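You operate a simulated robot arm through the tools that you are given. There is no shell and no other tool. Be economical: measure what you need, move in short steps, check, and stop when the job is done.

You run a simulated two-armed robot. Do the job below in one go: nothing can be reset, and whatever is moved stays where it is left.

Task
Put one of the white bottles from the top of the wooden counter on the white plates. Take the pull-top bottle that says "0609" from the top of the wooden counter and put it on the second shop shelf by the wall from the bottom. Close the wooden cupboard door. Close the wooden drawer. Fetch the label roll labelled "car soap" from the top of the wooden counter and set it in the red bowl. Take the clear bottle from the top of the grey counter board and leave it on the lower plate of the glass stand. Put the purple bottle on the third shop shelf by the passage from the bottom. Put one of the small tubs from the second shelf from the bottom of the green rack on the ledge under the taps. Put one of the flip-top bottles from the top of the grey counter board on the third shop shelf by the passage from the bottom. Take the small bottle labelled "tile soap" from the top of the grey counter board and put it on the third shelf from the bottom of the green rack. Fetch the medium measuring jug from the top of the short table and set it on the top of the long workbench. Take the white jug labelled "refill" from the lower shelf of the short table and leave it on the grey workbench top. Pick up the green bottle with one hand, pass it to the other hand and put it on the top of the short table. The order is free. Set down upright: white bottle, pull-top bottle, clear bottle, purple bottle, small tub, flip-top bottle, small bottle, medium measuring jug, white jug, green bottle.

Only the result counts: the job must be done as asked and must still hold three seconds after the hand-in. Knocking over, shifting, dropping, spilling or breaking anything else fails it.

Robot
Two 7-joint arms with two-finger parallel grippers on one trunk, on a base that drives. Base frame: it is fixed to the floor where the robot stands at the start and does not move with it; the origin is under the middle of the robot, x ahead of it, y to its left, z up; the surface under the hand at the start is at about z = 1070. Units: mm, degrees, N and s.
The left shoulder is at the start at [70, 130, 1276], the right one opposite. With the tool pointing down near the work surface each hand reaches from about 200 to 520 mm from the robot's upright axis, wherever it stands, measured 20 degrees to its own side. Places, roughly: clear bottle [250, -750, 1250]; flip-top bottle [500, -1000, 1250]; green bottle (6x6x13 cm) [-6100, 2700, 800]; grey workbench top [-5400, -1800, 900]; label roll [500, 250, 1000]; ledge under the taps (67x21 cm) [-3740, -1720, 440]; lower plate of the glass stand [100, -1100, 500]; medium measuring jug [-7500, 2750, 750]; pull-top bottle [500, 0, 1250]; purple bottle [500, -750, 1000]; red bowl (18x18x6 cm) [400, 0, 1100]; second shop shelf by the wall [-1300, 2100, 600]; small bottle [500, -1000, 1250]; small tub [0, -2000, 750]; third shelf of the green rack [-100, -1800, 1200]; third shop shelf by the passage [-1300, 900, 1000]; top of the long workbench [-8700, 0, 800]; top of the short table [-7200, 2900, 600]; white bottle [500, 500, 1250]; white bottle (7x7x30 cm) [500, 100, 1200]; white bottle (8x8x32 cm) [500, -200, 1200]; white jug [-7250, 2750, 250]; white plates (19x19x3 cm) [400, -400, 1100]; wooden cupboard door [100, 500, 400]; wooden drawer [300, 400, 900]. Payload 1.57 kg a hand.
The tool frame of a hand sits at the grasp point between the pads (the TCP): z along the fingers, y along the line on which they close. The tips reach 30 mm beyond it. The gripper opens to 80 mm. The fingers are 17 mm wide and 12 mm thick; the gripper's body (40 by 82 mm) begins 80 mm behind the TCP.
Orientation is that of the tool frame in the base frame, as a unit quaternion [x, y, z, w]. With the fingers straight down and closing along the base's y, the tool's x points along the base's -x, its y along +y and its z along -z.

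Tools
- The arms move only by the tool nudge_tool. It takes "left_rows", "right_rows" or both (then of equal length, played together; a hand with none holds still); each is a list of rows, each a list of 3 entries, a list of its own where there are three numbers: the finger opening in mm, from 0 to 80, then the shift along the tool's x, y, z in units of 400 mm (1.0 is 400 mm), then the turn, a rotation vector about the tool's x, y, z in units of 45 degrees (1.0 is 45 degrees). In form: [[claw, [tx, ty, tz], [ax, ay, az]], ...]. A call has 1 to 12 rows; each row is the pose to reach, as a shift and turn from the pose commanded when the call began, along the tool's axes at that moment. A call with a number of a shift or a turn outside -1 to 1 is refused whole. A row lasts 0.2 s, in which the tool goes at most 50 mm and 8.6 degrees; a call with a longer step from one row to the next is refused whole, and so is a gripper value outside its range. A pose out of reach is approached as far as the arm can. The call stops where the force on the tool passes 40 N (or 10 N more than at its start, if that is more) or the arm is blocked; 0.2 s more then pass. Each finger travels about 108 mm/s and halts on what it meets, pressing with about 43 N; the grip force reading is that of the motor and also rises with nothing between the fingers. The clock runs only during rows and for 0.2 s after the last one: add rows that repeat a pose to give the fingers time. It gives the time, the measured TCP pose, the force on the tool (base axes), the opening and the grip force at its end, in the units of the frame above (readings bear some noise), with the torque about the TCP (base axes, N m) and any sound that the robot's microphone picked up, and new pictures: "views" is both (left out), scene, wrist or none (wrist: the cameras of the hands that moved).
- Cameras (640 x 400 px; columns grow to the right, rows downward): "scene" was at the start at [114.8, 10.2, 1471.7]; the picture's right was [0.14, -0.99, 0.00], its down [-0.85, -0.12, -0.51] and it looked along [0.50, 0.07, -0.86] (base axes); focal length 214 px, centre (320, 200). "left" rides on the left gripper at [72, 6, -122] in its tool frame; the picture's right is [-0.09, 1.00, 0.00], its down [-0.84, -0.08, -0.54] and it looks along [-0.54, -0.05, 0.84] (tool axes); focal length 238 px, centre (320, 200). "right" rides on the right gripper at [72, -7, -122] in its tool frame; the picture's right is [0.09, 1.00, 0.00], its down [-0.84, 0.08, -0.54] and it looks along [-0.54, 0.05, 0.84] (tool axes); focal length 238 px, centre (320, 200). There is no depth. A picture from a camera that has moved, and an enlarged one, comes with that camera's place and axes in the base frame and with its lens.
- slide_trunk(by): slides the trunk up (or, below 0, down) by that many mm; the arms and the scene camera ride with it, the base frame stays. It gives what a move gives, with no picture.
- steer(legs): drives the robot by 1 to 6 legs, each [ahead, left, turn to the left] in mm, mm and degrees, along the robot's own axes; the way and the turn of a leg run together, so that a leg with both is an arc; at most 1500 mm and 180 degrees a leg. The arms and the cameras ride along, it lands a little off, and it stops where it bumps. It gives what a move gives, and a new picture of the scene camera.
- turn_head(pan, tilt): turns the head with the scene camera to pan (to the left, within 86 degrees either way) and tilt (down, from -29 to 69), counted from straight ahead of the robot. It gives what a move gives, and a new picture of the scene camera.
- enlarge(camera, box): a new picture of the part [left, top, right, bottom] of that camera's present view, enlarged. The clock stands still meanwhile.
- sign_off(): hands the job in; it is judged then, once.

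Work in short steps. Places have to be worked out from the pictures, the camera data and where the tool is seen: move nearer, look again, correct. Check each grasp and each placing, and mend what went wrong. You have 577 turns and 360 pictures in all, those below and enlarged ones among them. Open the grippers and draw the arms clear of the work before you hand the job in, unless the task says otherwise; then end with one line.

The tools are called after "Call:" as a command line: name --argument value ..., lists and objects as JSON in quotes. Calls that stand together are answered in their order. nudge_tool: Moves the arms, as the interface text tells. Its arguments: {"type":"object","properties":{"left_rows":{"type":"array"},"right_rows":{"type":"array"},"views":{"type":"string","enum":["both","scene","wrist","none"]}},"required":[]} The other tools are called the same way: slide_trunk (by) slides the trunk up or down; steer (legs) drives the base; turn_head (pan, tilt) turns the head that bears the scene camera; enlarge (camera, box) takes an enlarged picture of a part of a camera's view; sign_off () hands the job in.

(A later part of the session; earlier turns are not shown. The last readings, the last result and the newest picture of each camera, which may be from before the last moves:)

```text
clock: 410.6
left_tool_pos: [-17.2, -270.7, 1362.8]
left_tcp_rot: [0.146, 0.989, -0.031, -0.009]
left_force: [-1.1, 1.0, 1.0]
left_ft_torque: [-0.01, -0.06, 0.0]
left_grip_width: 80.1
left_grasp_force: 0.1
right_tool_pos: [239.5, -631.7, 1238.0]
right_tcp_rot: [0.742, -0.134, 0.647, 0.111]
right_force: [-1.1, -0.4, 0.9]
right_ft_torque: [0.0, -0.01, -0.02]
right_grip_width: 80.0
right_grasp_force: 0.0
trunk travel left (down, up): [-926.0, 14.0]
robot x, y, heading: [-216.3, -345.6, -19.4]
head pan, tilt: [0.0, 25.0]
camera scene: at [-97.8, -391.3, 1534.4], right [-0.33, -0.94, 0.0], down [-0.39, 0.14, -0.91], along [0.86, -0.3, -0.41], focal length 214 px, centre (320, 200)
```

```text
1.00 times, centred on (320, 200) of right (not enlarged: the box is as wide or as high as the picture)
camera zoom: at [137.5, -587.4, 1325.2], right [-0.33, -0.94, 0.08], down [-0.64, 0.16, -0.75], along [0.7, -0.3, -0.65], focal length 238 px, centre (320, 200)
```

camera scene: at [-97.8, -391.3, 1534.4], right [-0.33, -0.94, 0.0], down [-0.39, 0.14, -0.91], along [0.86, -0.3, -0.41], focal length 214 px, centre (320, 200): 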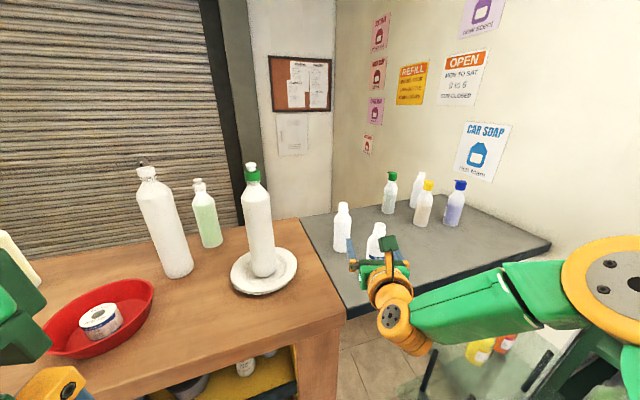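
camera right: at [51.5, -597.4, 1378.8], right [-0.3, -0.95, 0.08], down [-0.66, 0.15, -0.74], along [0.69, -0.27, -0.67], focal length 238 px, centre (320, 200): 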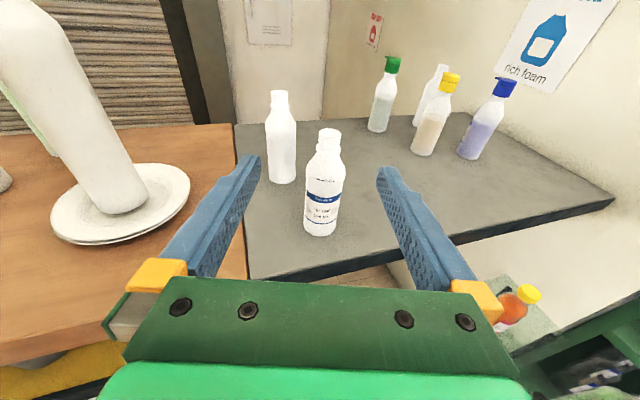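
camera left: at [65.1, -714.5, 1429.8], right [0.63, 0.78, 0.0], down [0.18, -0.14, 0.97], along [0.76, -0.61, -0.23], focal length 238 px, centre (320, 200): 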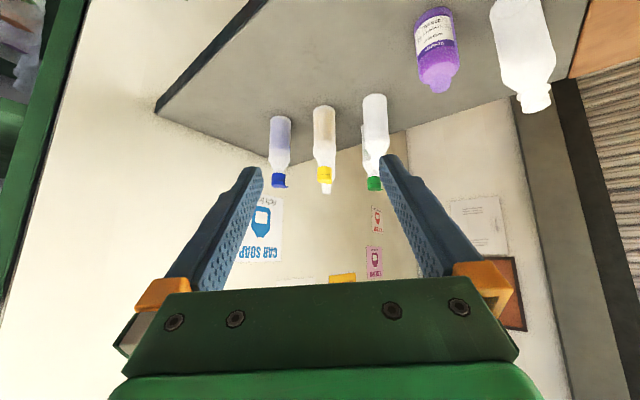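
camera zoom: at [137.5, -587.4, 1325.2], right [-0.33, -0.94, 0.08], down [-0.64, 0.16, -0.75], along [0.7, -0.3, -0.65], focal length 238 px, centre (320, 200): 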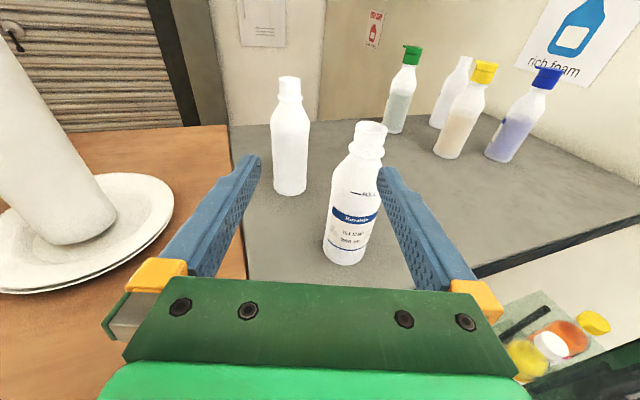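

Call:
slide_trunk --by -60

Call:
steer --legs '[[5, -43, 0]]'

Call:
enlarge --camera "right" --box '[0, 0, 640, 400]'

```text
clock: 411.6
left_tool_pos: [-4.8, -273.3, 1300.5]
left_tcp_rot: [0.146, 0.989, -0.03, -0.013]
left_force: [0.2, -0.1, 0.1]
left_ft_torque: [0.01, 0.0, 0.0]
left_grip_width: 79.9
left_grasp_force: 0.1
right_tool_pos: [250.4, -634.2, 1171.7]
right_tcp_rot: [0.745, -0.135, 0.644, 0.111]
right_force: [0.2, -0.1, 0.5]
right_ft_torque: [-0.01, 0.01, -0.03]
right_grip_width: 80.0
right_grasp_force: 0.2
trunk travel left (down, up): [-866.0, 74.0]
robot x, y, heading: [-219.1, -343.4, -19.3]
head pan, tilt: [0.0, 25.0]
```

```text
clock: 412.5
left_tool_pos: [-13.5, -305.3, 1300.0]
left_tcp_rot: [0.145, 0.989, -0.035, -0.013]
left_force: [0.1, 1.7, 0.6]
left_ft_torque: [-0.07, 0.0, 0.03]
left_grip_width: 80.0
left_grasp_force: 0.1
right_tool_pos: [240.6, -664.7, 1173.6]
right_tcp_rot: [0.746, -0.131, 0.644, 0.113]
right_force: [0.1, 0.6, -0.6]
right_ft_torque: [0.01, -0.02, -0.06]
right_grip_width: 80.0
right_grasp_force: 0.2
trunk travel left (down, up): [-866.0, 74.0]
robot x, y, heading: [-223.5, -388.2, -19.3]
head pan, tilt: [0.0, 25.0]
camera scene: at [-92.9, -425.7, 1473.3], right [-0.33, -0.94, 0.01], down [-0.4, 0.13, -0.91], along [0.85, -0.3, -0.42], focal length 214 px, centre (320, 200)
```

scene: 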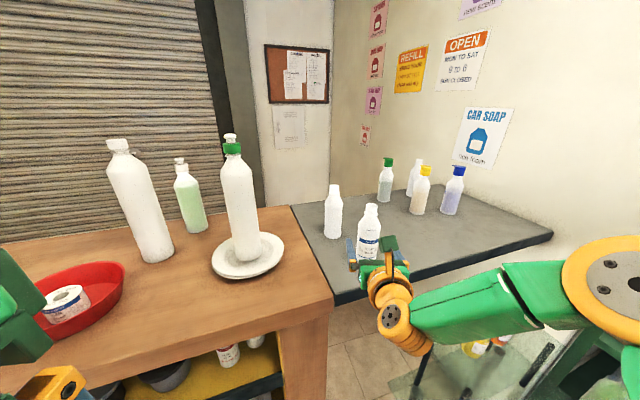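

```text
1.00 times, centred on (320, 200) of right (not enlarged: the box is as wide or as high as the picture)
camera zoom: at [140.5, -622.4, 1262.8], right [-0.33, -0.94, 0.09], down [-0.64, 0.15, -0.75], along [0.69, -0.3, -0.66], focal length 238 px, centre (320, 200)
```

zoom: 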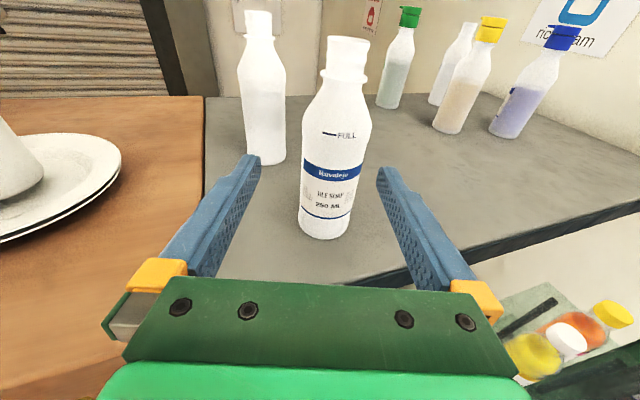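

Call:
steer --legs '[[68, -11, 0]]'

Call:
nudge_tool --right_rows '[[65, [0, 0, 0], [0, 0, 0]], [50, [0, 0, 0], [0, 0, 0]], [40, [0, 0, 0], [0, 0, 0]], [35, [0, 0, 0], [0, 0, 0]]]' --views "wrist"

```text
clock: 413.5
left_tool_pos: [37.0, -343.0, 1302.5]
left_tcp_rot: [0.145, 0.989, -0.033, -0.009]
left_force: [-0.3, 0.1, -0.2]
left_ft_torque: [-0.01, -0.09, 0.01]
left_grip_width: 79.7
left_grasp_force: 0.1
right_tool_pos: [292.8, -703.1, 1176.2]
right_tcp_rot: [0.743, -0.135, 0.646, 0.112]
right_force: [0.6, -0.2, 0.1]
right_ft_torque: [0.02, 0.01, 0.02]
right_grip_width: 80.0
right_grasp_force: 0.0
trunk travel left (down, up): [-866.0, 74.0]
robot x, y, heading: [-169.1, -425.1, -19.5]
head pan, tilt: [0.0, 25.0]
camera scene: at [-44.2, -464.7, 1474.3], right [-0.33, -0.94, 0.0], down [-0.39, 0.14, -0.91], along [0.86, -0.3, -0.42], focal length 214 px, centre (320, 200)
```

scene: 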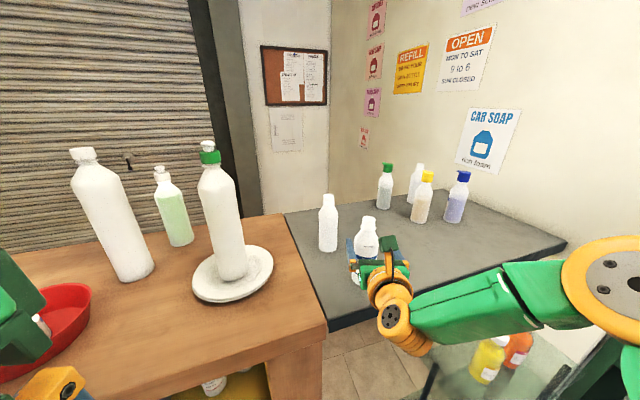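

```text
clock: 414.5
left_tool_pos: [46.7, -347.5, 1302.0]
left_tcp_rot: [0.145, 0.989, -0.032, -0.013]
left_force: [1.0, -0.4, 0.2]
left_ft_torque: [0.0, -0.01, 0.01]
left_grip_width: 80.0
left_grasp_force: 0.0
right_tool_pos: [302.4, -706.1, 1171.3]
right_tcp_rot: [0.746, -0.135, 0.643, 0.111]
right_force: [0.1, 0.7, -1.6]
right_ft_torque: [0.0, 0.01, 0.02]
right_grip_width: 53.6
right_grasp_force: 42.8
trunk travel left (down, up): [-866.0, 74.0]
robot x, y, heading: [-164.9, -419.3, -19.4]
head pan, tilt: [0.0, 25.0]
camera right: at [200.6, -663.9, 1261.1], right [-0.33, -0.94, 0.08], down [-0.64, 0.16, -0.75], along [0.69, -0.3, -0.66], focal length 238 px, centre (320, 200)
```

right: 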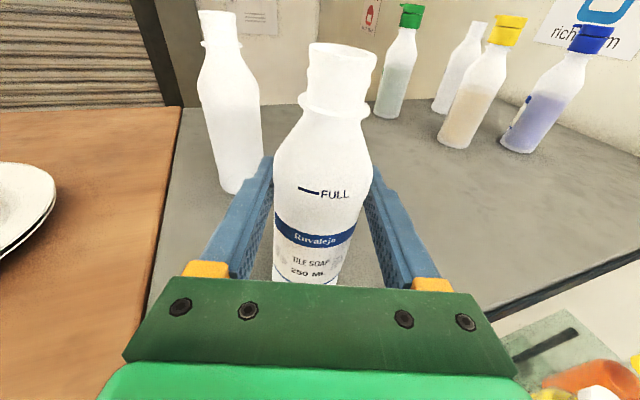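

Gripped (54 mm). I lift, back off and look toward the green rack.

Call:
slide_trunk --by 70

Call:
steer --legs '[[-420, 0, 0], [-250, -300, 0]]'

Call:
turn_head --pan -35 --tilt 25

```text
clock: 415.6
left_tool_pos: [45.4, -346.3, 1369.9]
left_tcp_rot: [0.145, 0.989, -0.032, -0.012]
left_force: [0.7, 0.2, 0.3]
left_ft_torque: [0.04, 0.02, 0.01]
left_grip_width: 80.0
left_grasp_force: 0.1
right_tool_pos: [299.8, -706.9, 1242.6]
right_tcp_rot: [0.745, -0.134, 0.645, 0.11]
right_force: [0.1, 0.5, -0.6]
right_ft_torque: [-0.03, 0.0, -0.01]
right_grip_width: 53.8
right_grasp_force: 42.8
trunk travel left (down, up): [-936.0, 4.0]
robot x, y, heading: [-168.9, -422.0, -19.4]
head pan, tilt: [0.0, 25.0]
```

```text
clock: 420.2
left_tool_pos: [-683.1, -402.2, 1369.7]
left_tcp_rot: [0.142, 0.989, -0.032, -0.015]
left_force: [-0.3, -0.5, -0.5]
left_ft_torque: [-0.02, 0.04, -0.02]
left_grip_width: 80.4
left_grasp_force: 0.1
right_tool_pos: [-427.5, -761.6, 1241.5]
right_tcp_rot: [0.746, -0.131, 0.644, 0.109]
right_force: [0.4, 0.4, 0.2]
right_ft_torque: [-0.02, -0.02, 0.01]
right_grip_width: 53.4
right_grasp_force: 42.5
trunk travel left (down, up): [-936.0, 4.0]
robot x, y, heading: [-898.2, -479.9, -19.2]
head pan, tilt: [0.0, 25.0]
camera scene: at [-762.6, -524.1, 1542.9], right [-0.33, -0.94, 0.0], down [-0.4, 0.14, -0.91], along [0.86, -0.3, -0.42], focal length 214 px, centre (320, 200)
```

scene: 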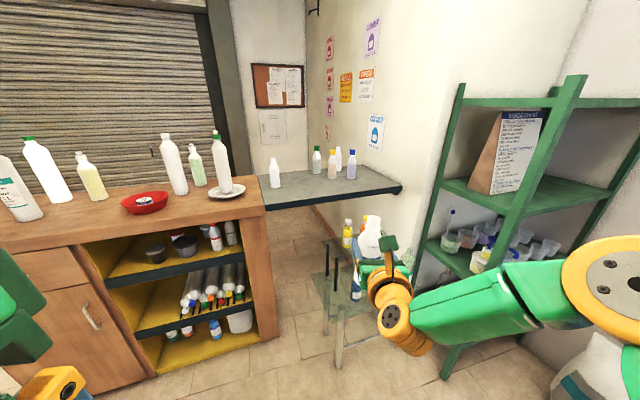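

```text
clock: 421.2
left_tool_pos: [-688.0, -404.0, 1370.6]
left_tcp_rot: [0.142, 0.989, -0.031, -0.012]
left_force: [-0.4, 0.1, 0.2]
left_ft_torque: [0.01, 0.01, -0.01]
left_grip_width: 80.0
left_grasp_force: 0.1
right_tool_pos: [-430.6, -762.5, 1242.2]
right_tcp_rot: [0.745, -0.133, 0.644, 0.109]
right_force: [0.0, -0.4, -0.7]
right_ft_torque: [-0.02, 0.0, 0.0]
right_grip_width: 53.6
right_grasp_force: 43.3
trunk travel left (down, up): [-936.0, 4.0]
robot x, y, heading: [-897.7, -479.4, -19.1]
head pan, tilt: [-35.0, 25.0]
camera scene: at [-799.6, -570.7, 1543.2], right [-0.81, -0.59, 0.0], down [-0.25, 0.34, -0.91], along [0.53, -0.73, -0.42], focal length 214 px, centre (320, 200)
```

scene: 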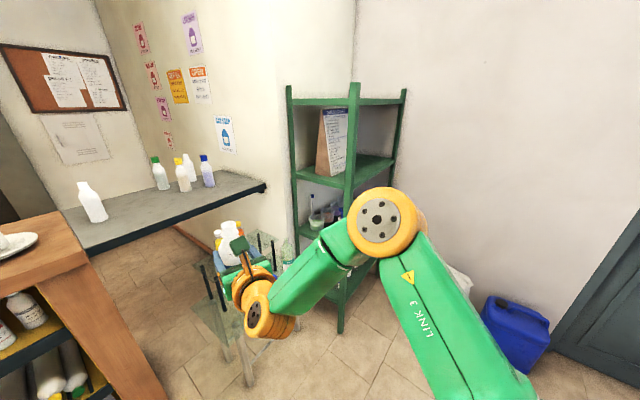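

The rack's third shelf (z≈1135) holds the price-sign wedge; there's free space on its right part. I drive around to face the rack's front (from −x).

Call:
steer --legs '[[93, 32, 0], [0, 0, 19], [0, -650, 0], [-230, -500, 0]]'

Call:
turn_head --pan 0 --tilt 20

```text
clock: 428.0
left_tool_pos: [-716.4, -1183.1, 1370.8]
left_tcp_rot: [-0.021, 0.999, -0.032, -0.007]
left_force: [0.3, -0.1, 0.4]
left_ft_torque: [0.12, -0.04, 0.0]
left_grip_width: 80.4
left_grasp_force: 0.1
right_tool_pos: [-358.0, -1428.9, 1243.0]
right_tcp_rot: [0.757, 0.003, 0.653, -0.008]
right_force: [1.7, 17.5, 1.2]
right_ft_torque: [-0.13, -0.04, 0.49]
right_grip_width: 53.5
right_grasp_force: 42.8
trunk travel left (down, up): [-936.0, 4.0]
robot x, y, heading: [-891.2, -1323.1, -0.3]
head pan, tilt: [-35.0, 25.0]
stopped in leg 4: the force on the tool passed its limit at 73 N (the readings are from after the stop); the commanded pose is now the measured one
camera scene: at [-767.7, -1376.1, 1543.1], right [-0.58, -0.82, 0.0], down [-0.35, 0.24, -0.91], along [0.74, -0.52, -0.42], focal length 214 px, centre (320, 200)
```

scene: 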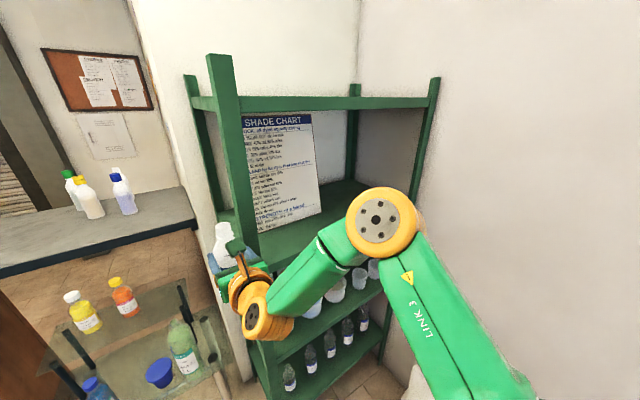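

```text
clock: 429.0
left_tool_pos: [-716.7, -1177.8, 1369.7]
left_tcp_rot: [-0.02, 0.999, -0.035, -0.008]
left_force: [0.0, 0.6, -0.1]
left_ft_torque: [0.01, -0.02, 0.01]
left_grip_width: 80.1
left_grasp_force: 0.0
right_tool_pos: [-357.3, -1429.9, 1242.8]
right_tcp_rot: [0.758, 0.0, 0.652, -0.003]
right_force: [0.6, 6.2, 0.3]
right_ft_torque: [-0.01, 0.03, 0.1]
right_grip_width: 53.3
right_grasp_force: 42.6
trunk travel left (down, up): [-936.0, 4.0]
robot x, y, heading: [-890.5, -1323.1, -0.2]
head pan, tilt: [0.0, 20.0]
camera scene: at [-749.9, -1318.5, 1551.2], right [-0.01, -1.0, 0.0], down [-0.34, 0.0, -0.94], along [0.94, -0.01, -0.34], focal length 214 px, centre (320, 200)
```

scene: 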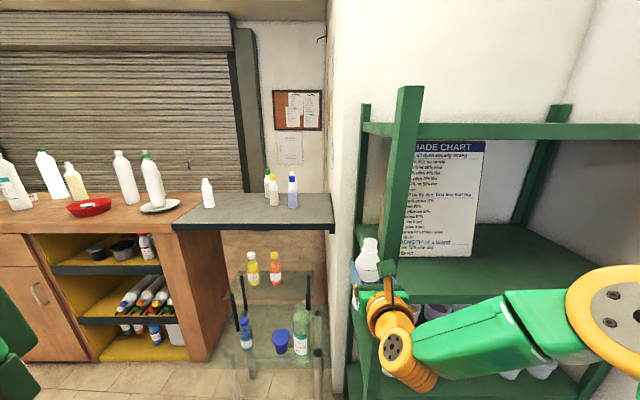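

The hand bumped the rack's post; everything appears to stand. I retreat left, then back, then go right at a safe distance.

Call:
steer --legs '[[0, 40, 0], [-190, 0, 0], [0, -420, 0]]'

```text
clock: 433.3
left_tool_pos: [-906.3, -1561.0, 1370.7]
left_tcp_rot: [-0.025, 0.999, -0.033, -0.007]
left_force: [0.2, -0.7, -0.1]
left_ft_torque: [-0.01, 0.01, -0.02]
left_grip_width: 80.2
left_grasp_force: 0.0
right_tool_pos: [-546.9, -1808.7, 1243.7]
right_tcp_rot: [0.758, 0.002, 0.652, -0.006]
right_force: [0.2, -0.3, -0.9]
right_ft_torque: [0.0, -0.02, -0.02]
right_grip_width: 53.4
right_grasp_force: 43.2
trunk travel left (down, up): [-936.0, 4.0]
robot x, y, heading: [-1081.3, -1703.4, 0.2]
head pan, tilt: [0.0, 20.0]
stopped in leg 3: the robot was blocked; the commanded pose is now the measured one
camera scene: at [-940.0, -1701.1, 1551.3], right [0.0, -1.0, 0.0], down [-0.34, 0.0, -0.94], along [0.94, 0.0, -0.34], focal length 214 px, centre (320, 200)
```

scene: 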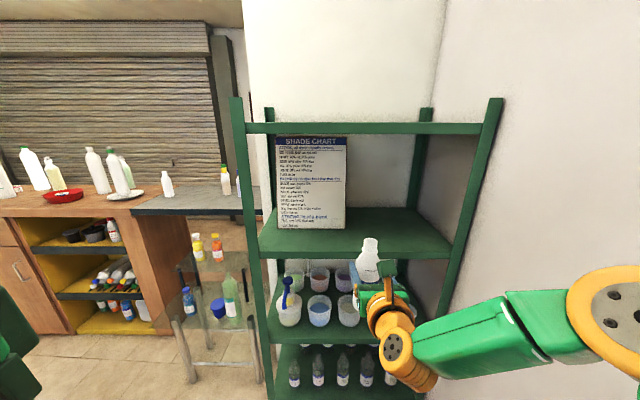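

The third shelf's free part is to the right of the chart. I turn 5° right and raise the hand 70 mm.

Call:
nudge_tool --right_rows '[[35, [0.06, 0, 0], [0, 0, 0]], [35, [0.12, 0, 0], [0, 0, 0]], [35, [0.18, 0, 0], [0, 0, 0]]]' --views "none"

Call:
steer --legs '[[0, 20, 0], [0, 0, -7]]'

Call:
enlarge --camera "right" --box '[0, 0, 640, 400]'

```text
clock: 434.1
left_tool_pos: [-907.2, -1562.8, 1370.0]
left_tcp_rot: [-0.025, 0.999, -0.032, -0.007]
left_force: [0.1, 0.2, 0.4]
left_ft_torque: [0.04, 0.01, -0.01]
left_grip_width: 80.3
left_grasp_force: 0.1
right_tool_pos: [-536.8, -1811.5, 1314.6]
right_tcp_rot: [0.758, 0.002, 0.653, -0.007]
right_force: [0.7, -0.3, 0.2]
right_ft_torque: [-0.01, 0.0, -0.02]
right_grip_width: 53.6
right_grasp_force: 43.3
trunk travel left (down, up): [-936.0, 4.0]
robot x, y, heading: [-1084.8, -1706.2, -0.1]
head pan, tilt: [0.0, 20.0]
```

```text
clock: 435.5
left_tool_pos: [-890.6, -1561.5, 1369.7]
left_tcp_rot: [0.036, 0.999, -0.033, -0.009]
left_force: [0.5, 0.0, 0.1]
left_ft_torque: [-0.02, 0.0, -0.02]
left_grip_width: 80.2
left_grasp_force: 0.1
right_tool_pos: [-553.1, -1853.1, 1313.9]
right_tcp_rot: [0.756, -0.044, 0.652, 0.034]
right_force: [0.1, 0.2, -0.2]
right_ft_torque: [0.01, -0.02, -0.02]
right_grip_width: 53.4
right_grasp_force: 43.2
trunk travel left (down, up): [-936.0, 4.0]
robot x, y, heading: [-1080.2, -1681.3, -6.9]
head pan, tilt: [0.0, 20.0]
camera scene: at [-941.1, -1697.0, 1551.3], right [-0.12, -0.99, 0.0], down [-0.34, 0.04, -0.94], along [0.93, -0.11, -0.34], focal length 214 px, centre (320, 200)
```

scene: 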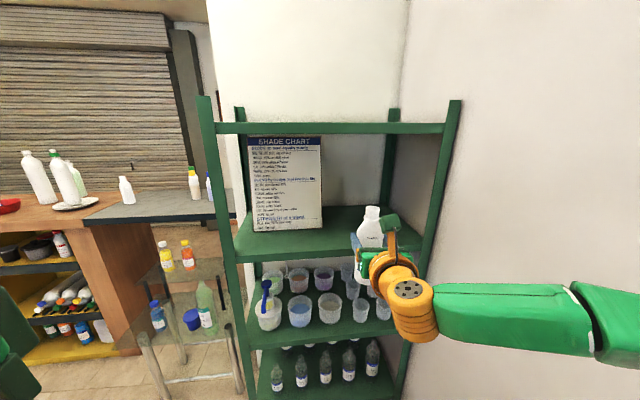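

```text
1.00 times, centred on (320, 200) of right (not enlarged: the box is as wide or as high as the picture)
camera zoom: at [-661.7, -1835.1, 1403.2], right [-0.1, -0.99, 0.09], down [-0.66, 0.0, -0.75], along [0.74, -0.13, -0.66], focal length 238 px, centre (320, 200)
```

zoom: 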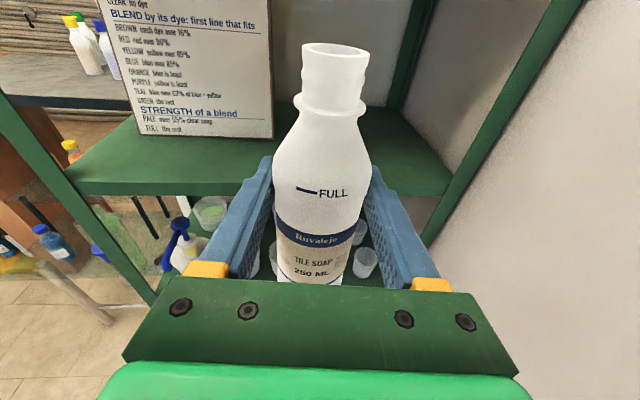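

Call:
steer --legs '[[200, 0, 0]]'

Call:
nudge_tool --right_rows '[[35, [0, 0, 0.06], [0, 0, 0]], [35, [0, 0, 0.12], [0, 0, 0]], [35, [0, 0, 0.18], [0, 0, 0]]]' --views "wrist"

```text
clock: 436.7
left_tool_pos: [-786.0, -1578.6, 1371.9]
left_tcp_rot: [0.037, 0.999, -0.033, -0.004]
left_force: [-0.6, 0.5, 0.8]
left_ft_torque: [0.0, -0.03, 0.02]
left_grip_width: 79.7
left_grasp_force: 0.1
right_tool_pos: [-447.7, -1869.9, 1319.9]
right_tcp_rot: [0.753, -0.045, 0.656, 0.034]
right_force: [-0.4, 0.1, -0.2]
right_ft_torque: [0.01, -0.03, 0.0]
right_grip_width: 53.4
right_grasp_force: 42.5
trunk travel left (down, up): [-936.0, 4.0]
robot x, y, heading: [-964.2, -1697.1, -6.8]
head pan, tilt: [0.0, 20.0]
stopped in leg 1: the robot was blocked; the commanded pose is now the measured one
camera scene: at [-837.7, -1714.4, 1552.7], right [-0.12, -0.99, 0.0], down [-0.33, 0.04, -0.94], along [0.94, -0.11, -0.33], focal length 214 px, centre (320, 200)
```

scene: 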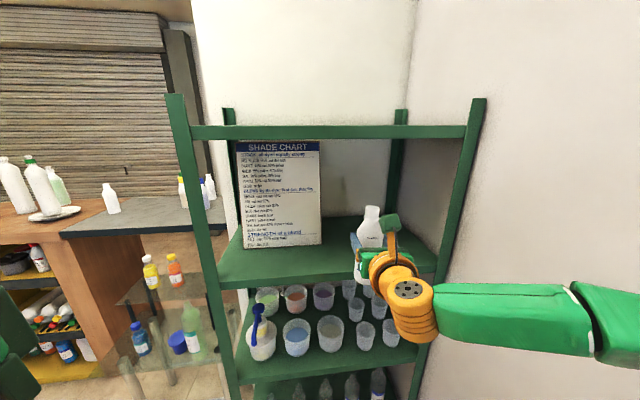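

```text
clock: 437.5
left_tool_pos: [-771.0, -1580.4, 1369.8]
left_tcp_rot: [0.036, 0.999, -0.032, -0.01]
left_force: [-0.5, -0.5, -0.1]
left_ft_torque: [-0.01, 0.03, -0.04]
left_grip_width: 79.8
left_grasp_force: 0.0
right_tool_pos: [-362.0, -1879.0, 1302.6]
right_tcp_rot: [0.757, -0.045, 0.651, 0.033]
right_force: [0.0, -0.3, 0.2]
right_ft_torque: [-0.01, 0.03, -0.01]
right_grip_width: 53.8
right_grasp_force: 42.9
trunk travel left (down, up): [-936.0, 4.0]
robot x, y, heading: [-962.9, -1701.8, -6.7]
head pan, tilt: [0.0, 20.0]
camera right: at [-470.9, -1861.5, 1390.5], right [-0.1, -0.99, 0.08], down [-0.66, 0.0, -0.75], along [0.74, -0.13, -0.66], focal length 238 px, centre (320, 200)
```

right: 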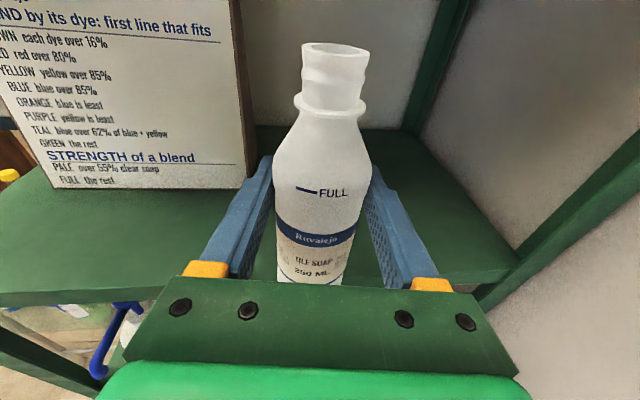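

Call:
nudge_tool --right_rows '[[35, [0, 0, 0.06], [0, 0, 0]], [35, [0, 0, 0.12], [0, 0, 0]], [35, [0, 0, 0.18], [0, 0, 0]], [35, [0, 0, 0.22], [0, 0, 0]]]' --views "both"

```text
clock: 438.5
left_tool_pos: [-771.7, -1577.5, 1371.0]
left_tcp_rot: [0.037, 0.999, -0.033, -0.008]
left_force: [0.3, 0.4, -0.3]
left_ft_torque: [-0.01, 0.0, 0.01]
left_grip_width: 80.0
left_grasp_force: 0.1
right_tool_pos: [-287.9, -1885.7, 1290.6]
right_tcp_rot: [0.756, -0.043, 0.653, 0.032]
right_force: [-0.7, -0.7, -0.5]
right_ft_torque: [-0.03, -0.02, -0.01]
right_grip_width: 53.4
right_grasp_force: 43.3
right hand out of reach, approached as far as the arm can: row 4
trunk travel left (down, up): [-936.0, 4.0]
robot x, y, heading: [-961.0, -1701.4, -6.9]
head pan, tilt: [0.0, 20.0]
camera scene: at [-822.8, -1713.7, 1551.3], right [-0.12, -0.99, 0.0], down [-0.34, 0.04, -0.94], along [0.93, -0.11, -0.34], focal length 214 px, centre (320, 200)
camera right: at [-396.2, -1867.5, 1378.6], right [-0.09, -0.99, 0.08], down [-0.66, 0.0, -0.75], along [0.74, -0.12, -0.66], focal length 238 px, centre (320, 200)
```

scene: 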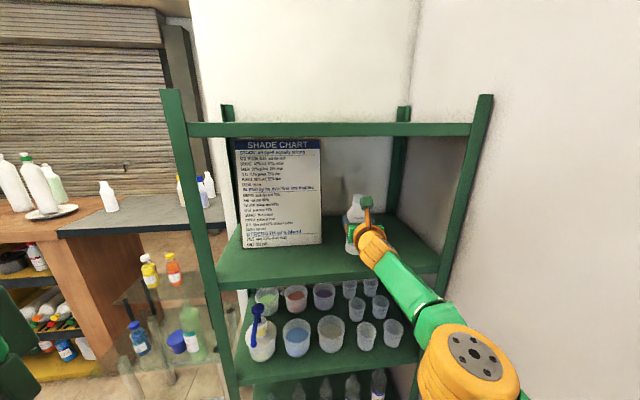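
right: 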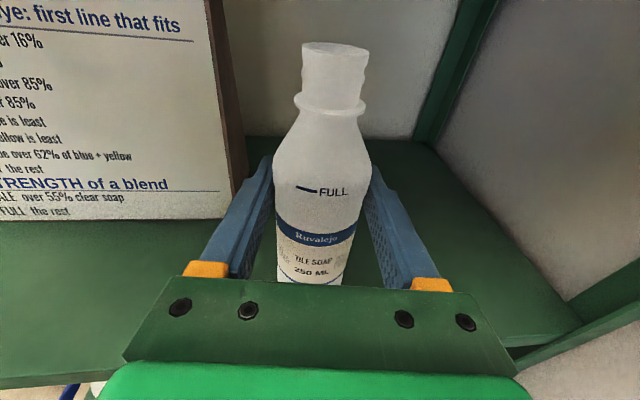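

The bottle is over the shelf. I lower until contact.

Call:
slide_trunk --by -35

Call:
slide_trunk --by -10

Call:
slide_trunk --by -8

```text
clock: 439.3
left_tool_pos: [-772.7, -1578.9, 1336.0]
left_tcp_rot: [0.036, 0.999, -0.033, -0.009]
left_force: [0.7, -0.6, -0.4]
left_ft_torque: [0.0, 0.02, 0.02]
left_grip_width: 79.9
left_grasp_force: 0.0
right_tool_pos: [-289.1, -1887.8, 1255.1]
right_tcp_rot: [0.756, -0.045, 0.652, 0.034]
right_force: [0.8, 0.1, 0.5]
right_ft_torque: [-0.02, -0.01, -0.03]
right_grip_width: 53.7
right_grasp_force: 43.1
trunk travel left (down, up): [-901.0, 39.0]
robot x, y, heading: [-966.6, -1698.4, -6.7]
head pan, tilt: [0.0, 20.0]
```

```text
clock: 439.9
left_tool_pos: [-775.3, -1578.0, 1327.3]
left_tcp_rot: [0.037, 0.999, -0.033, -0.008]
left_force: [-0.5, 0.4, -0.6]
left_ft_torque: [-0.01, 0.0, 0.04]
left_grip_width: 80.1
left_grasp_force: 0.1
right_tool_pos: [-290.8, -1887.4, 1249.9]
right_tcp_rot: [0.754, -0.043, 0.655, 0.033]
right_force: [11.4, -3.5, 26.7]
right_ft_torque: [-0.43, -1.11, 0.01]
right_grip_width: 53.5
right_grasp_force: 43.0
trunk travel left (down, up): [-891.0, 49.0]
robot x, y, heading: [-965.3, -1700.9, -6.9]
head pan, tilt: [0.0, 20.0]
```

```text
clock: 440.3
left_tool_pos: [-778.8, -1577.4, 1323.0]
left_tcp_rot: [0.037, 0.999, -0.032, -0.006]
left_force: [0.4, 0.3, 1.0]
left_ft_torque: [-0.01, 0.01, 0.0]
left_grip_width: 79.9
left_grasp_force: 0.1
right_tool_pos: [-293.3, -1886.3, 1250.3]
right_tcp_rot: [0.752, -0.043, 0.657, 0.033]
right_force: [-4.9, 0.5, 9.5]
right_ft_torque: [0.11, 0.57, 0.0]
right_grip_width: 53.5
right_grasp_force: 42.7
trunk travel left (down, up): [-888.0, 52.0]
robot x, y, heading: [-959.8, -1699.8, -6.8]
head pan, tilt: [0.0, 20.0]
stopped: the force on the tool passed its limit at 44 N (the readings are from after the stop); the commanded pose is now the measured one
```

Call:
nudge_tool --right_rows '[[60, [0, 0, 0], [0, 0, 0]], [70, [0, 0, 0], [0, 0, 0]], [78, [0, 0, 0], [0, 0, 0]], [78, [0, 0, 0], [0, 0, 0]]]' --views "wrist"

```text
clock: 441.3
left_tool_pos: [-771.9, -1581.1, 1323.0]
left_tcp_rot: [0.036, 0.999, -0.033, -0.01]
left_force: [-0.5, 0.0, -1.0]
left_ft_torque: [0.02, -0.01, -0.02]
left_grip_width: 79.9
left_grasp_force: 0.1
right_tool_pos: [-287.2, -1887.5, 1245.0]
right_tcp_rot: [0.754, -0.043, 0.655, 0.033]
right_force: [0.1, -0.4, 0.0]
right_ft_torque: [0.0, -0.02, -0.03]
right_grip_width: 77.7
right_grasp_force: 0.0
trunk travel left (down, up): [-888.0, 52.0]
robot x, y, heading: [-964.7, -1698.9, -7.0]
head pan, tilt: [0.0, 20.0]
camera right: at [-395.4, -1869.8, 1333.1], right [-0.09, -0.99, 0.08], down [-0.66, 0.0, -0.75], along [0.75, -0.13, -0.65], focal length 238 px, centre (320, 200)
```

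right: 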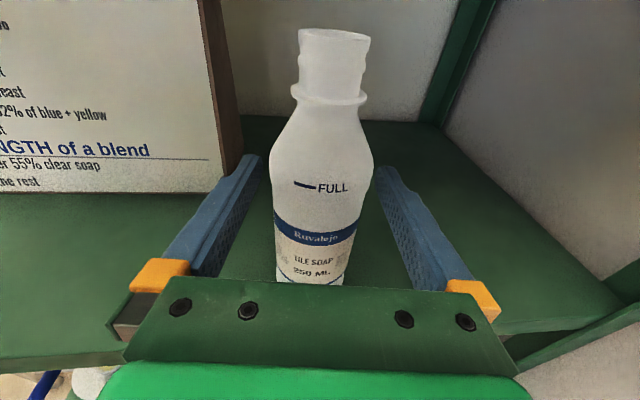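

Call:
nudge_tool --right_rows '[[78, [0, 0.003, -0.08], [0, 0, 0]], [78, [0, 0.005, -0.17], [0, 0, 0]], [78, [0, 0.005, -0.26], [0, 0, 0]], [78, [0, 0.005, -0.35], [0, 0, 0]]]' --views "none"

Call:
turn_head --pan -15 --tilt 50

```text
clock: 442.3
left_tool_pos: [-774.1, -1579.6, 1321.2]
left_tcp_rot: [0.036, 0.999, -0.032, -0.008]
left_force: [-1.0, 0.0, 0.3]
left_ft_torque: [0.0, -0.01, -0.02]
left_grip_width: 79.8
left_grasp_force: 0.0
right_tool_pos: [-425.1, -1872.5, 1266.6]
right_tcp_rot: [0.753, -0.043, 0.656, 0.032]
right_force: [-0.1, 0.4, -0.1]
right_ft_torque: [0.03, 0.04, 0.02]
right_grip_width: 78.1
right_grasp_force: 0.0
trunk travel left (down, up): [-888.0, 52.0]
robot x, y, heading: [-964.6, -1698.6, -6.8]
head pan, tilt: [0.0, 20.0]
```

```text
clock: 443.2
left_tool_pos: [-772.5, -1578.9, 1323.3]
left_tcp_rot: [0.037, 0.999, -0.032, -0.009]
left_force: [-0.2, -0.7, -0.4]
left_ft_torque: [0.02, -0.02, 0.01]
left_grip_width: 80.0
left_grasp_force: 0.0
right_tool_pos: [-422.5, -1872.9, 1265.8]
right_tcp_rot: [0.753, -0.044, 0.655, 0.034]
right_force: [0.4, 0.0, 0.6]
right_ft_torque: [0.0, 0.01, -0.04]
right_grip_width: 77.9
right_grasp_force: 0.0
trunk travel left (down, up): [-888.0, 52.0]
robot x, y, heading: [-963.0, -1699.2, -7.0]
head pan, tilt: [-15.0, 50.0]
camera scene: at [-843.5, -1732.7, 1458.0], right [-0.37, -0.93, 0.0], down [-0.71, 0.29, -0.64], along [0.6, -0.24, -0.77], focal length 214 px, centre (320, 200)
```

scene: 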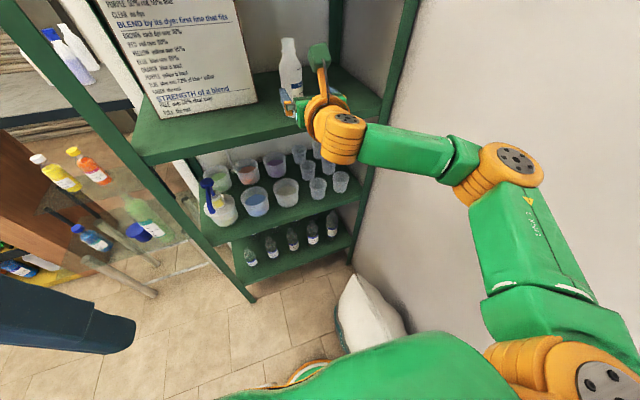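

Tile-soap bottle stands on the rack's third shelf. Now the tubs on the second shelf — I zoom in.

Call:
enlarge --camera "scene" --box '[180, 120, 380, 270]'

```text
2.67 times, centred on (280, 195) of scene
camera zoom: at [-843.5, -1732.7, 1458.0], right [-0.37, -0.93, 0.0], down [-0.71, 0.29, -0.64], along [0.6, -0.24, -0.77], focal length 572 px, centre (427, 213)
```

zoom: 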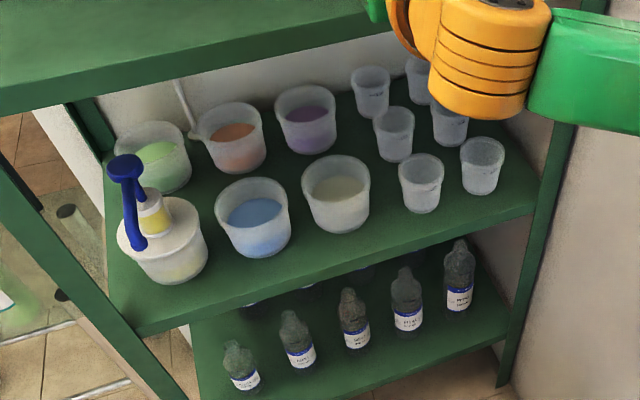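

The six small clear cups on the right are the small tubs; the front one is at ≈(−280, −1946, 760). I lower the trunk and reposition for a heading −23° approach.

Call:
steer --legs '[[-30, 0, 0], [65, 151, 0], [0, 0, -16]]'

Call:
slide_trunk --by -400

Call:
slide_trunk --by -55

Call:
enlarge --camera "right" --box '[0, 0, 640, 400]'

```text
clock: 446.0
left_tool_pos: [-692.6, -1486.3, 1321.9]
left_tcp_rot: [0.172, 0.984, -0.032, -0.013]
left_force: [0.4, 0.2, 0.1]
left_ft_torque: [0.0, 0.04, 0.0]
left_grip_width: 80.0
left_grasp_force: 0.0
right_tool_pos: [-436.1, -1865.1, 1265.1]
right_tcp_rot: [0.741, -0.145, 0.644, 0.121]
right_force: [0.3, -0.2, 0.4]
right_ft_torque: [0.0, 0.0, -0.02]
right_grip_width: 77.9
right_grasp_force: 0.1
trunk travel left (down, up): [-888.0, 52.0]
robot x, y, heading: [-912.6, -1552.5, -22.7]
head pan, tilt: [-15.0, 50.0]
camera scene: at [-803.7, -1616.3, 1457.9], right [-0.61, -0.79, 0.0], down [-0.61, 0.47, -0.64], along [0.51, -0.39, -0.77], focal length 214 px, centre (320, 200)
```

scene: 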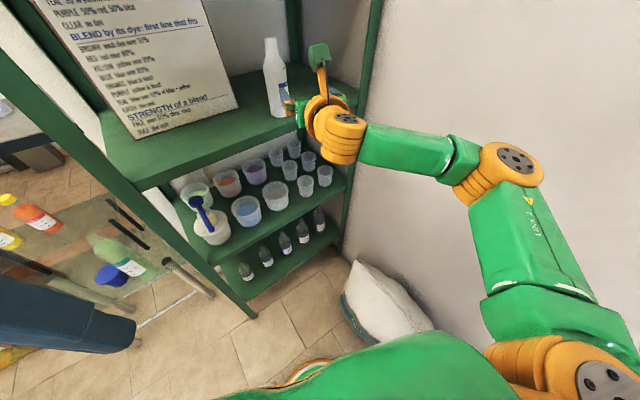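

```text
clock: 449.8
left_tool_pos: [-693.8, -1488.4, 922.7]
left_tcp_rot: [0.173, 0.984, -0.031, -0.013]
left_force: [0.2, 0.6, -0.3]
left_ft_torque: [0.02, 0.03, -0.01]
left_grip_width: 80.0
left_grasp_force: 0.2
right_tool_pos: [-437.1, -1866.4, 865.0]
right_tcp_rot: [0.741, -0.146, 0.645, 0.122]
right_force: [0.3, -0.3, 0.2]
right_ft_torque: [0.0, -0.03, -0.03]
right_grip_width: 78.1
right_grasp_force: 0.2
trunk travel left (down, up): [-488.0, 452.0]
robot x, y, heading: [-911.3, -1554.3, -22.8]
head pan, tilt: [-15.0, 50.0]
```

```text
clock: 450.8
left_tool_pos: [-694.6, -1489.4, 867.7]
left_tcp_rot: [0.172, 0.984, -0.031, -0.014]
left_force: [0.2, -0.1, -0.3]
left_ft_torque: [-0.01, -0.01, -0.03]
left_grip_width: 80.0
left_grasp_force: 0.0
right_tool_pos: [-437.5, -1866.2, 812.1]
right_tcp_rot: [0.74, -0.145, 0.645, 0.122]
right_force: [1.1, 0.4, -0.2]
right_ft_torque: [0.02, -0.05, 0.0]
right_grip_width: 77.9
right_grasp_force: 0.1
trunk travel left (down, up): [-433.0, 507.0]
robot x, y, heading: [-908.7, -1555.4, -22.5]
head pan, tilt: [-15.0, 50.0]
```

```text
1.00 times, centred on (320, 200) of right (not enlarged: the box is as wide or as high as the picture)
camera zoom: at [-537.4, -1819.3, 898.9], right [-0.36, -0.93, 0.08], down [-0.63, 0.18, -0.75], along [0.69, -0.32, -0.65], focal length 238 px, centre (320, 200)
```

zoom: 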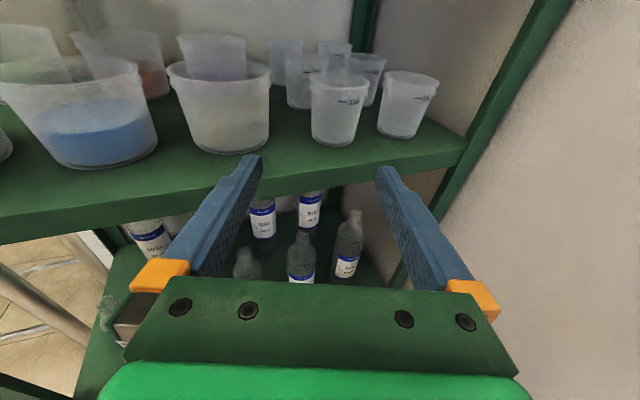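

F1 is confirmed at (−280, −1949). I drive 118 ahead, 16 right, and look.

Call:
steer --legs '[[118, -15, 0]]'

Call:
enlarge --camera "right" --box '[0, 0, 640, 400]'

```text
clock: 452.0
left_tool_pos: [-591.6, -1548.4, 868.8]
left_tcp_rot: [0.173, 0.984, -0.031, -0.013]
left_force: [0.2, -0.1, -0.2]
left_ft_torque: [-0.03, -0.02, -0.01]
left_grip_width: 79.8
left_grasp_force: 0.0
right_tool_pos: [-335.2, -1926.0, 810.9]
right_tcp_rot: [0.741, -0.146, 0.644, 0.122]
right_force: [1.0, -0.6, 0.1]
right_ft_torque: [0.02, -0.02, -0.02]
right_grip_width: 78.1
right_grasp_force: 0.0
trunk travel left (down, up): [-433.0, 507.0]
robot x, y, heading: [-808.5, -1608.1, -22.3]
head pan, tilt: [-15.0, 50.0]
camera scene: at [-702.0, -1677.4, 1002.9], right [-0.61, -0.79, 0.0], down [-0.61, 0.47, -0.64], along [0.51, -0.39, -0.77], focal length 214 px, centre (320, 200)
```

scene: 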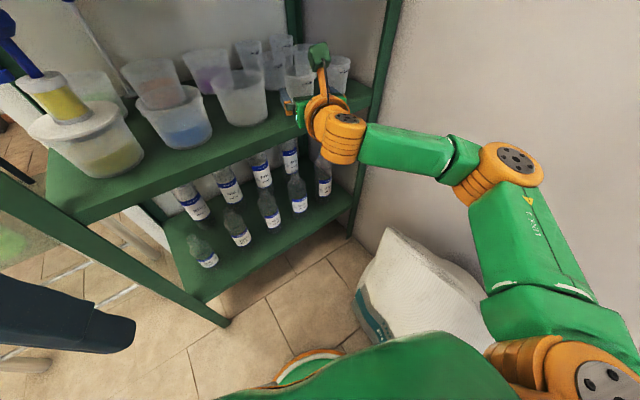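

```text
1.00 times, centred on (320, 200) of right (not enlarged: the box is as wide or as high as the picture)
camera zoom: at [-434.5, -1878.9, 898.6], right [-0.36, -0.93, 0.08], down [-0.63, 0.18, -0.75], along [0.69, -0.32, -0.65], focal length 238 px, centre (320, 200)
```

zoom: 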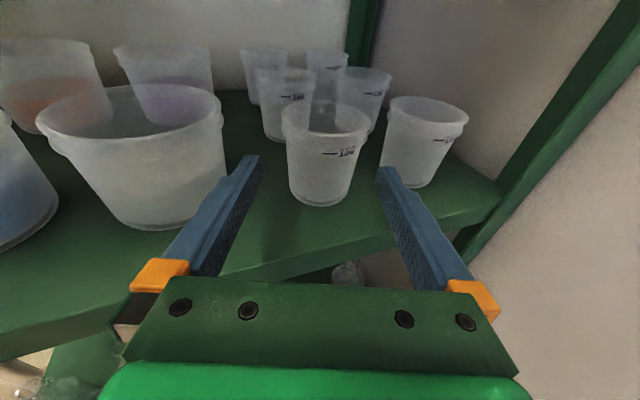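

Call:
nudge_tool --right_rows '[[72, [0, 0, 0.02], [0, 0, 0]], [72, [0.01, 0.004, 0.07], [0, 0, 0]], [72, [0.02, 0.006, 0.12], [0, 0, 0]], [72, [0.02, 0.006, 0.145], [0, 0, 0]]]' --views "wrist"

```text
clock: 453.0
left_tool_pos: [-590.9, -1548.4, 868.2]
left_tcp_rot: [0.173, 0.984, -0.032, -0.014]
left_force: [-0.6, -0.1, 0.5]
left_ft_torque: [0.03, -0.03, 0.0]
left_grip_width: 80.1
left_grasp_force: 0.1
right_tool_pos: [-280.1, -1950.6, 809.0]
right_tcp_rot: [0.741, -0.147, 0.644, 0.122]
right_force: [0.0, -0.4, 0.1]
right_ft_torque: [0.02, -0.02, 0.0]
right_grip_width: 72.2
right_grasp_force: 0.0
trunk travel left (down, up): [-433.0, 507.0]
robot x, y, heading: [-807.0, -1614.1, -22.6]
head pan, tilt: [-15.0, 50.0]
camera right: at [-380.6, -1902.6, 897.2], right [-0.36, -0.93, 0.08], down [-0.63, 0.18, -0.75], along [0.69, -0.32, -0.65], focal length 238 px, centre (320, 200)
```

right: 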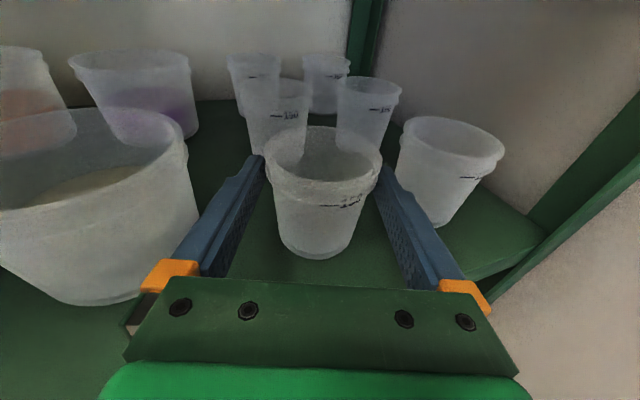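

Call:
nudge_tool --right_rows '[[72, [-0.03, 0, 0.01], [0, 0, 0]], [60, [-0.03, 0, 0.01], [0, 0, 0]], [45, [-0.03, 0, 0.01], [0, 0, 0]], [35, [-0.03, 0, 0.01], [0, 0, 0]]]' --views "wrist"

```text
clock: 454.0
left_tool_pos: [-591.7, -1547.1, 867.5]
left_tcp_rot: [0.173, 0.984, -0.031, -0.013]
left_force: [0.4, -0.1, 0.1]
left_ft_torque: [-0.02, -0.04, -0.01]
left_grip_width: 79.9
left_grasp_force: 0.1
right_tool_pos: [-279.6, -1949.6, 798.7]
right_tcp_rot: [0.74, -0.146, 0.645, 0.122]
right_force: [2.3, -0.4, 6.3]
right_ft_torque: [-0.11, -0.2, 0.0]
right_grip_width: 65.5
right_grasp_force: 42.9
trunk travel left (down, up): [-433.0, 507.0]
robot x, y, heading: [-809.3, -1610.9, -22.6]
head pan, tilt: [-15.0, 50.0]
camera right: at [-379.7, -1902.7, 885.9], right [-0.36, -0.93, 0.08], down [-0.63, 0.18, -0.75], along [0.69, -0.32, -0.65], focal length 238 px, centre (320, 200)
```

right: 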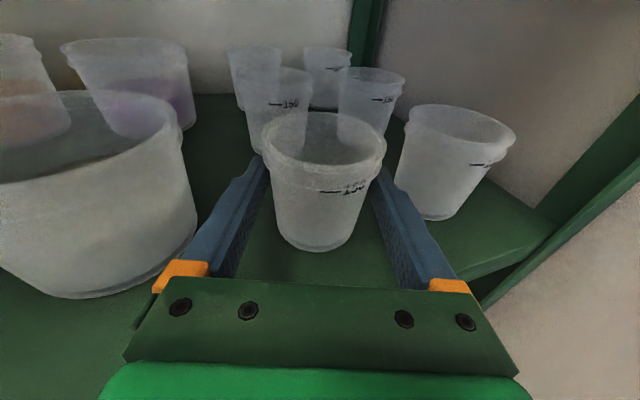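

Cup gripped (65 mm). I lift 50 mm and back out.

Call:
slide_trunk --by 60

Call:
steer --legs '[[-300, 5, 0]]'

Call:
enlarge --camera "right" --box '[0, 0, 640, 400]'

```text
clock: 455.0
left_tool_pos: [-590.5, -1548.4, 928.2]
left_tcp_rot: [0.172, 0.984, -0.031, -0.013]
left_force: [0.7, -0.5, -0.1]
left_ft_torque: [0.02, 0.01, -0.01]
left_grip_width: 79.9
left_grasp_force: 0.0
right_tool_pos: [-278.5, -1950.0, 857.5]
right_tcp_rot: [0.741, -0.146, 0.644, 0.122]
right_force: [-0.2, 0.2, -0.4]
right_ft_torque: [0.0, -0.01, -0.02]
right_grip_width: 65.4
right_grasp_force: 43.3
trunk travel left (down, up): [-493.0, 447.0]
robot x, y, heading: [-806.5, -1610.3, -22.3]
head pan, tilt: [-15.0, 50.0]
```

```text
clock: 457.1
left_tool_pos: [-866.1, -1429.1, 927.3]
left_tcp_rot: [0.171, 0.985, -0.031, -0.013]
left_force: [0.4, -0.1, -1.0]
left_ft_torque: [0.02, 0.01, -0.05]
left_grip_width: 80.0
left_grasp_force: 0.0
right_tool_pos: [-553.2, -1829.2, 856.8]
right_tcp_rot: [0.741, -0.145, 0.644, 0.121]
right_force: [0.0, 0.4, -1.1]
right_ft_torque: [0.01, -0.01, 0.01]
right_grip_width: 65.8
right_grasp_force: 43.0
trunk travel left (down, up): [-493.0, 447.0]
robot x, y, heading: [-1076.8, -1495.1, -22.7]
head pan, tilt: [-15.0, 50.0]
camera scene: at [-976.9, -1557.4, 1062.9], right [-0.61, -0.79, 0.0], down [-0.61, 0.47, -0.64], along [0.51, -0.39, -0.77], focal length 214 px, centre (320, 200)
```

scene: 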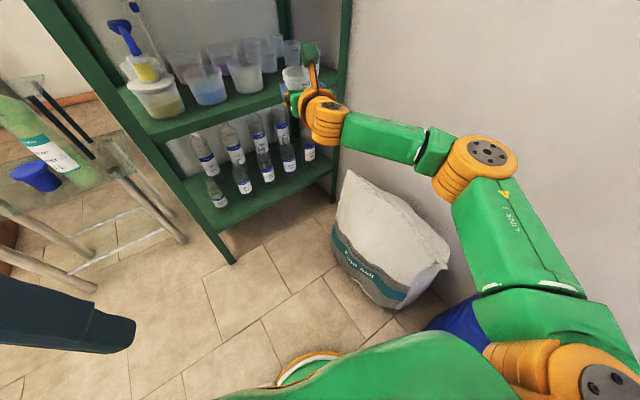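

```text
1.00 times, centred on (320, 200) of right (not enlarged: the box is as wide or as high as the picture)
camera zoom: at [-652.8, -1782.6, 944.9], right [-0.36, -0.93, 0.08], down [-0.63, 0.18, -0.75], along [0.69, -0.32, -0.65], focal length 238 px, centre (320, 200)
```

zoom: 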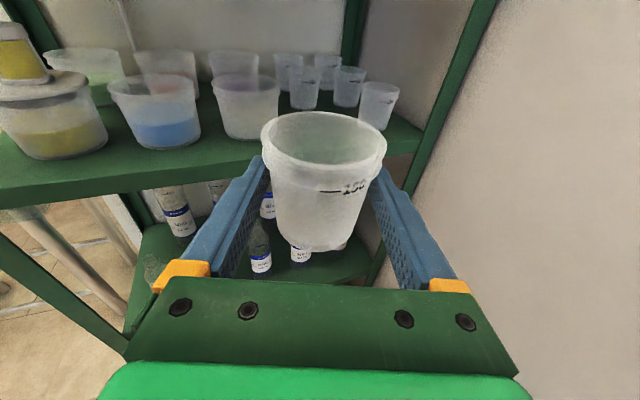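

Tub in hand. I turn around to face −x (toward the taps) and look.

Call:
steer --legs '[[-100, 200, 0], [0, 0, 110], [0, 0, 92.7]]'

Call:
turn_head --pan 15 --tilt 20

```text
clock: 467.2
left_tool_pos: [-1278.2, -1404.2, 929.0]
left_tcp_rot: [0.999, 0.005, 0.008, -0.033]
left_force: [0.8, 0.6, -0.3]
left_ft_torque: [0.03, -0.01, 0.01]
left_grip_width: 80.0
left_grasp_force: 0.0
right_tool_pos: [-1710.8, -1136.5, 856.7]
right_tcp_rot: [0.011, 0.755, 0.005, -0.656]
right_force: [0.7, -0.2, -0.8]
right_ft_torque: [-0.01, -0.01, 0.0]
right_grip_width: 65.0
right_grasp_force: 42.9
trunk travel left (down, up): [-493.0, 447.0]
robot x, y, heading: [-1096.5, -1269.1, 177.7]
head pan, tilt: [-15.0, 50.0]
camera scene: at [-1223.0, -1243.3, 1062.9], right [0.29, 0.96, 0.0], down [0.73, -0.23, -0.64], along [-0.61, 0.19, -0.77], focal length 214 px, centre (320, 200)
```

scene: 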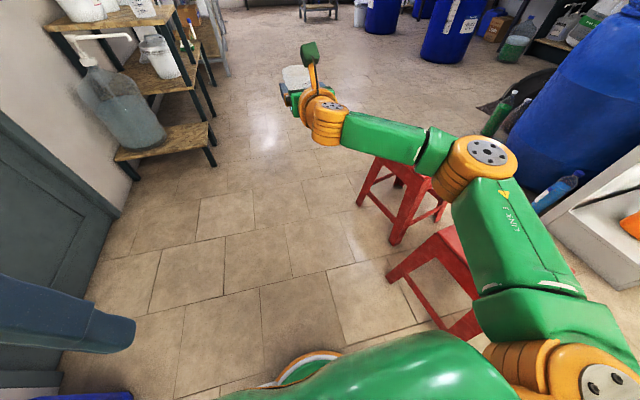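

```text
clock: 468.2
left_tool_pos: [-1278.3, -1403.7, 928.4]
left_tcp_rot: [0.999, 0.005, 0.008, -0.033]
left_force: [0.9, 0.4, -1.7]
left_ft_torque: [0.01, 0.0, -0.03]
left_grip_width: 80.1
left_grasp_force: 0.1
right_tool_pos: [-1711.5, -1136.3, 856.5]
right_tcp_rot: [0.012, 0.755, 0.005, -0.655]
right_force: [-0.4, 0.2, -0.4]
right_ft_torque: [0.0, 0.0, 0.04]
right_grip_width: 65.5
right_grasp_force: 42.9
trunk travel left (down, up): [-493.0, 447.0]
robot x, y, heading: [-1098.4, -1268.9, 177.8]
head pan, tilt: [15.0, 20.0]
camera scene: at [-1240.2, -1286.6, 1108.4], right [-0.22, 0.98, 0.0], down [0.33, 0.08, -0.94], along [-0.92, -0.21, -0.34], focal length 214 px, centre (320, 200)
```

scene: 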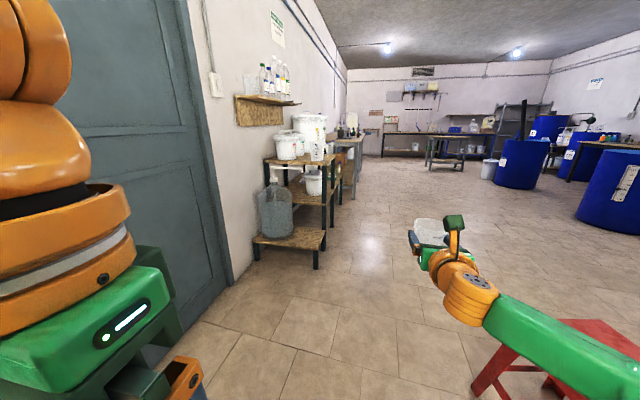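

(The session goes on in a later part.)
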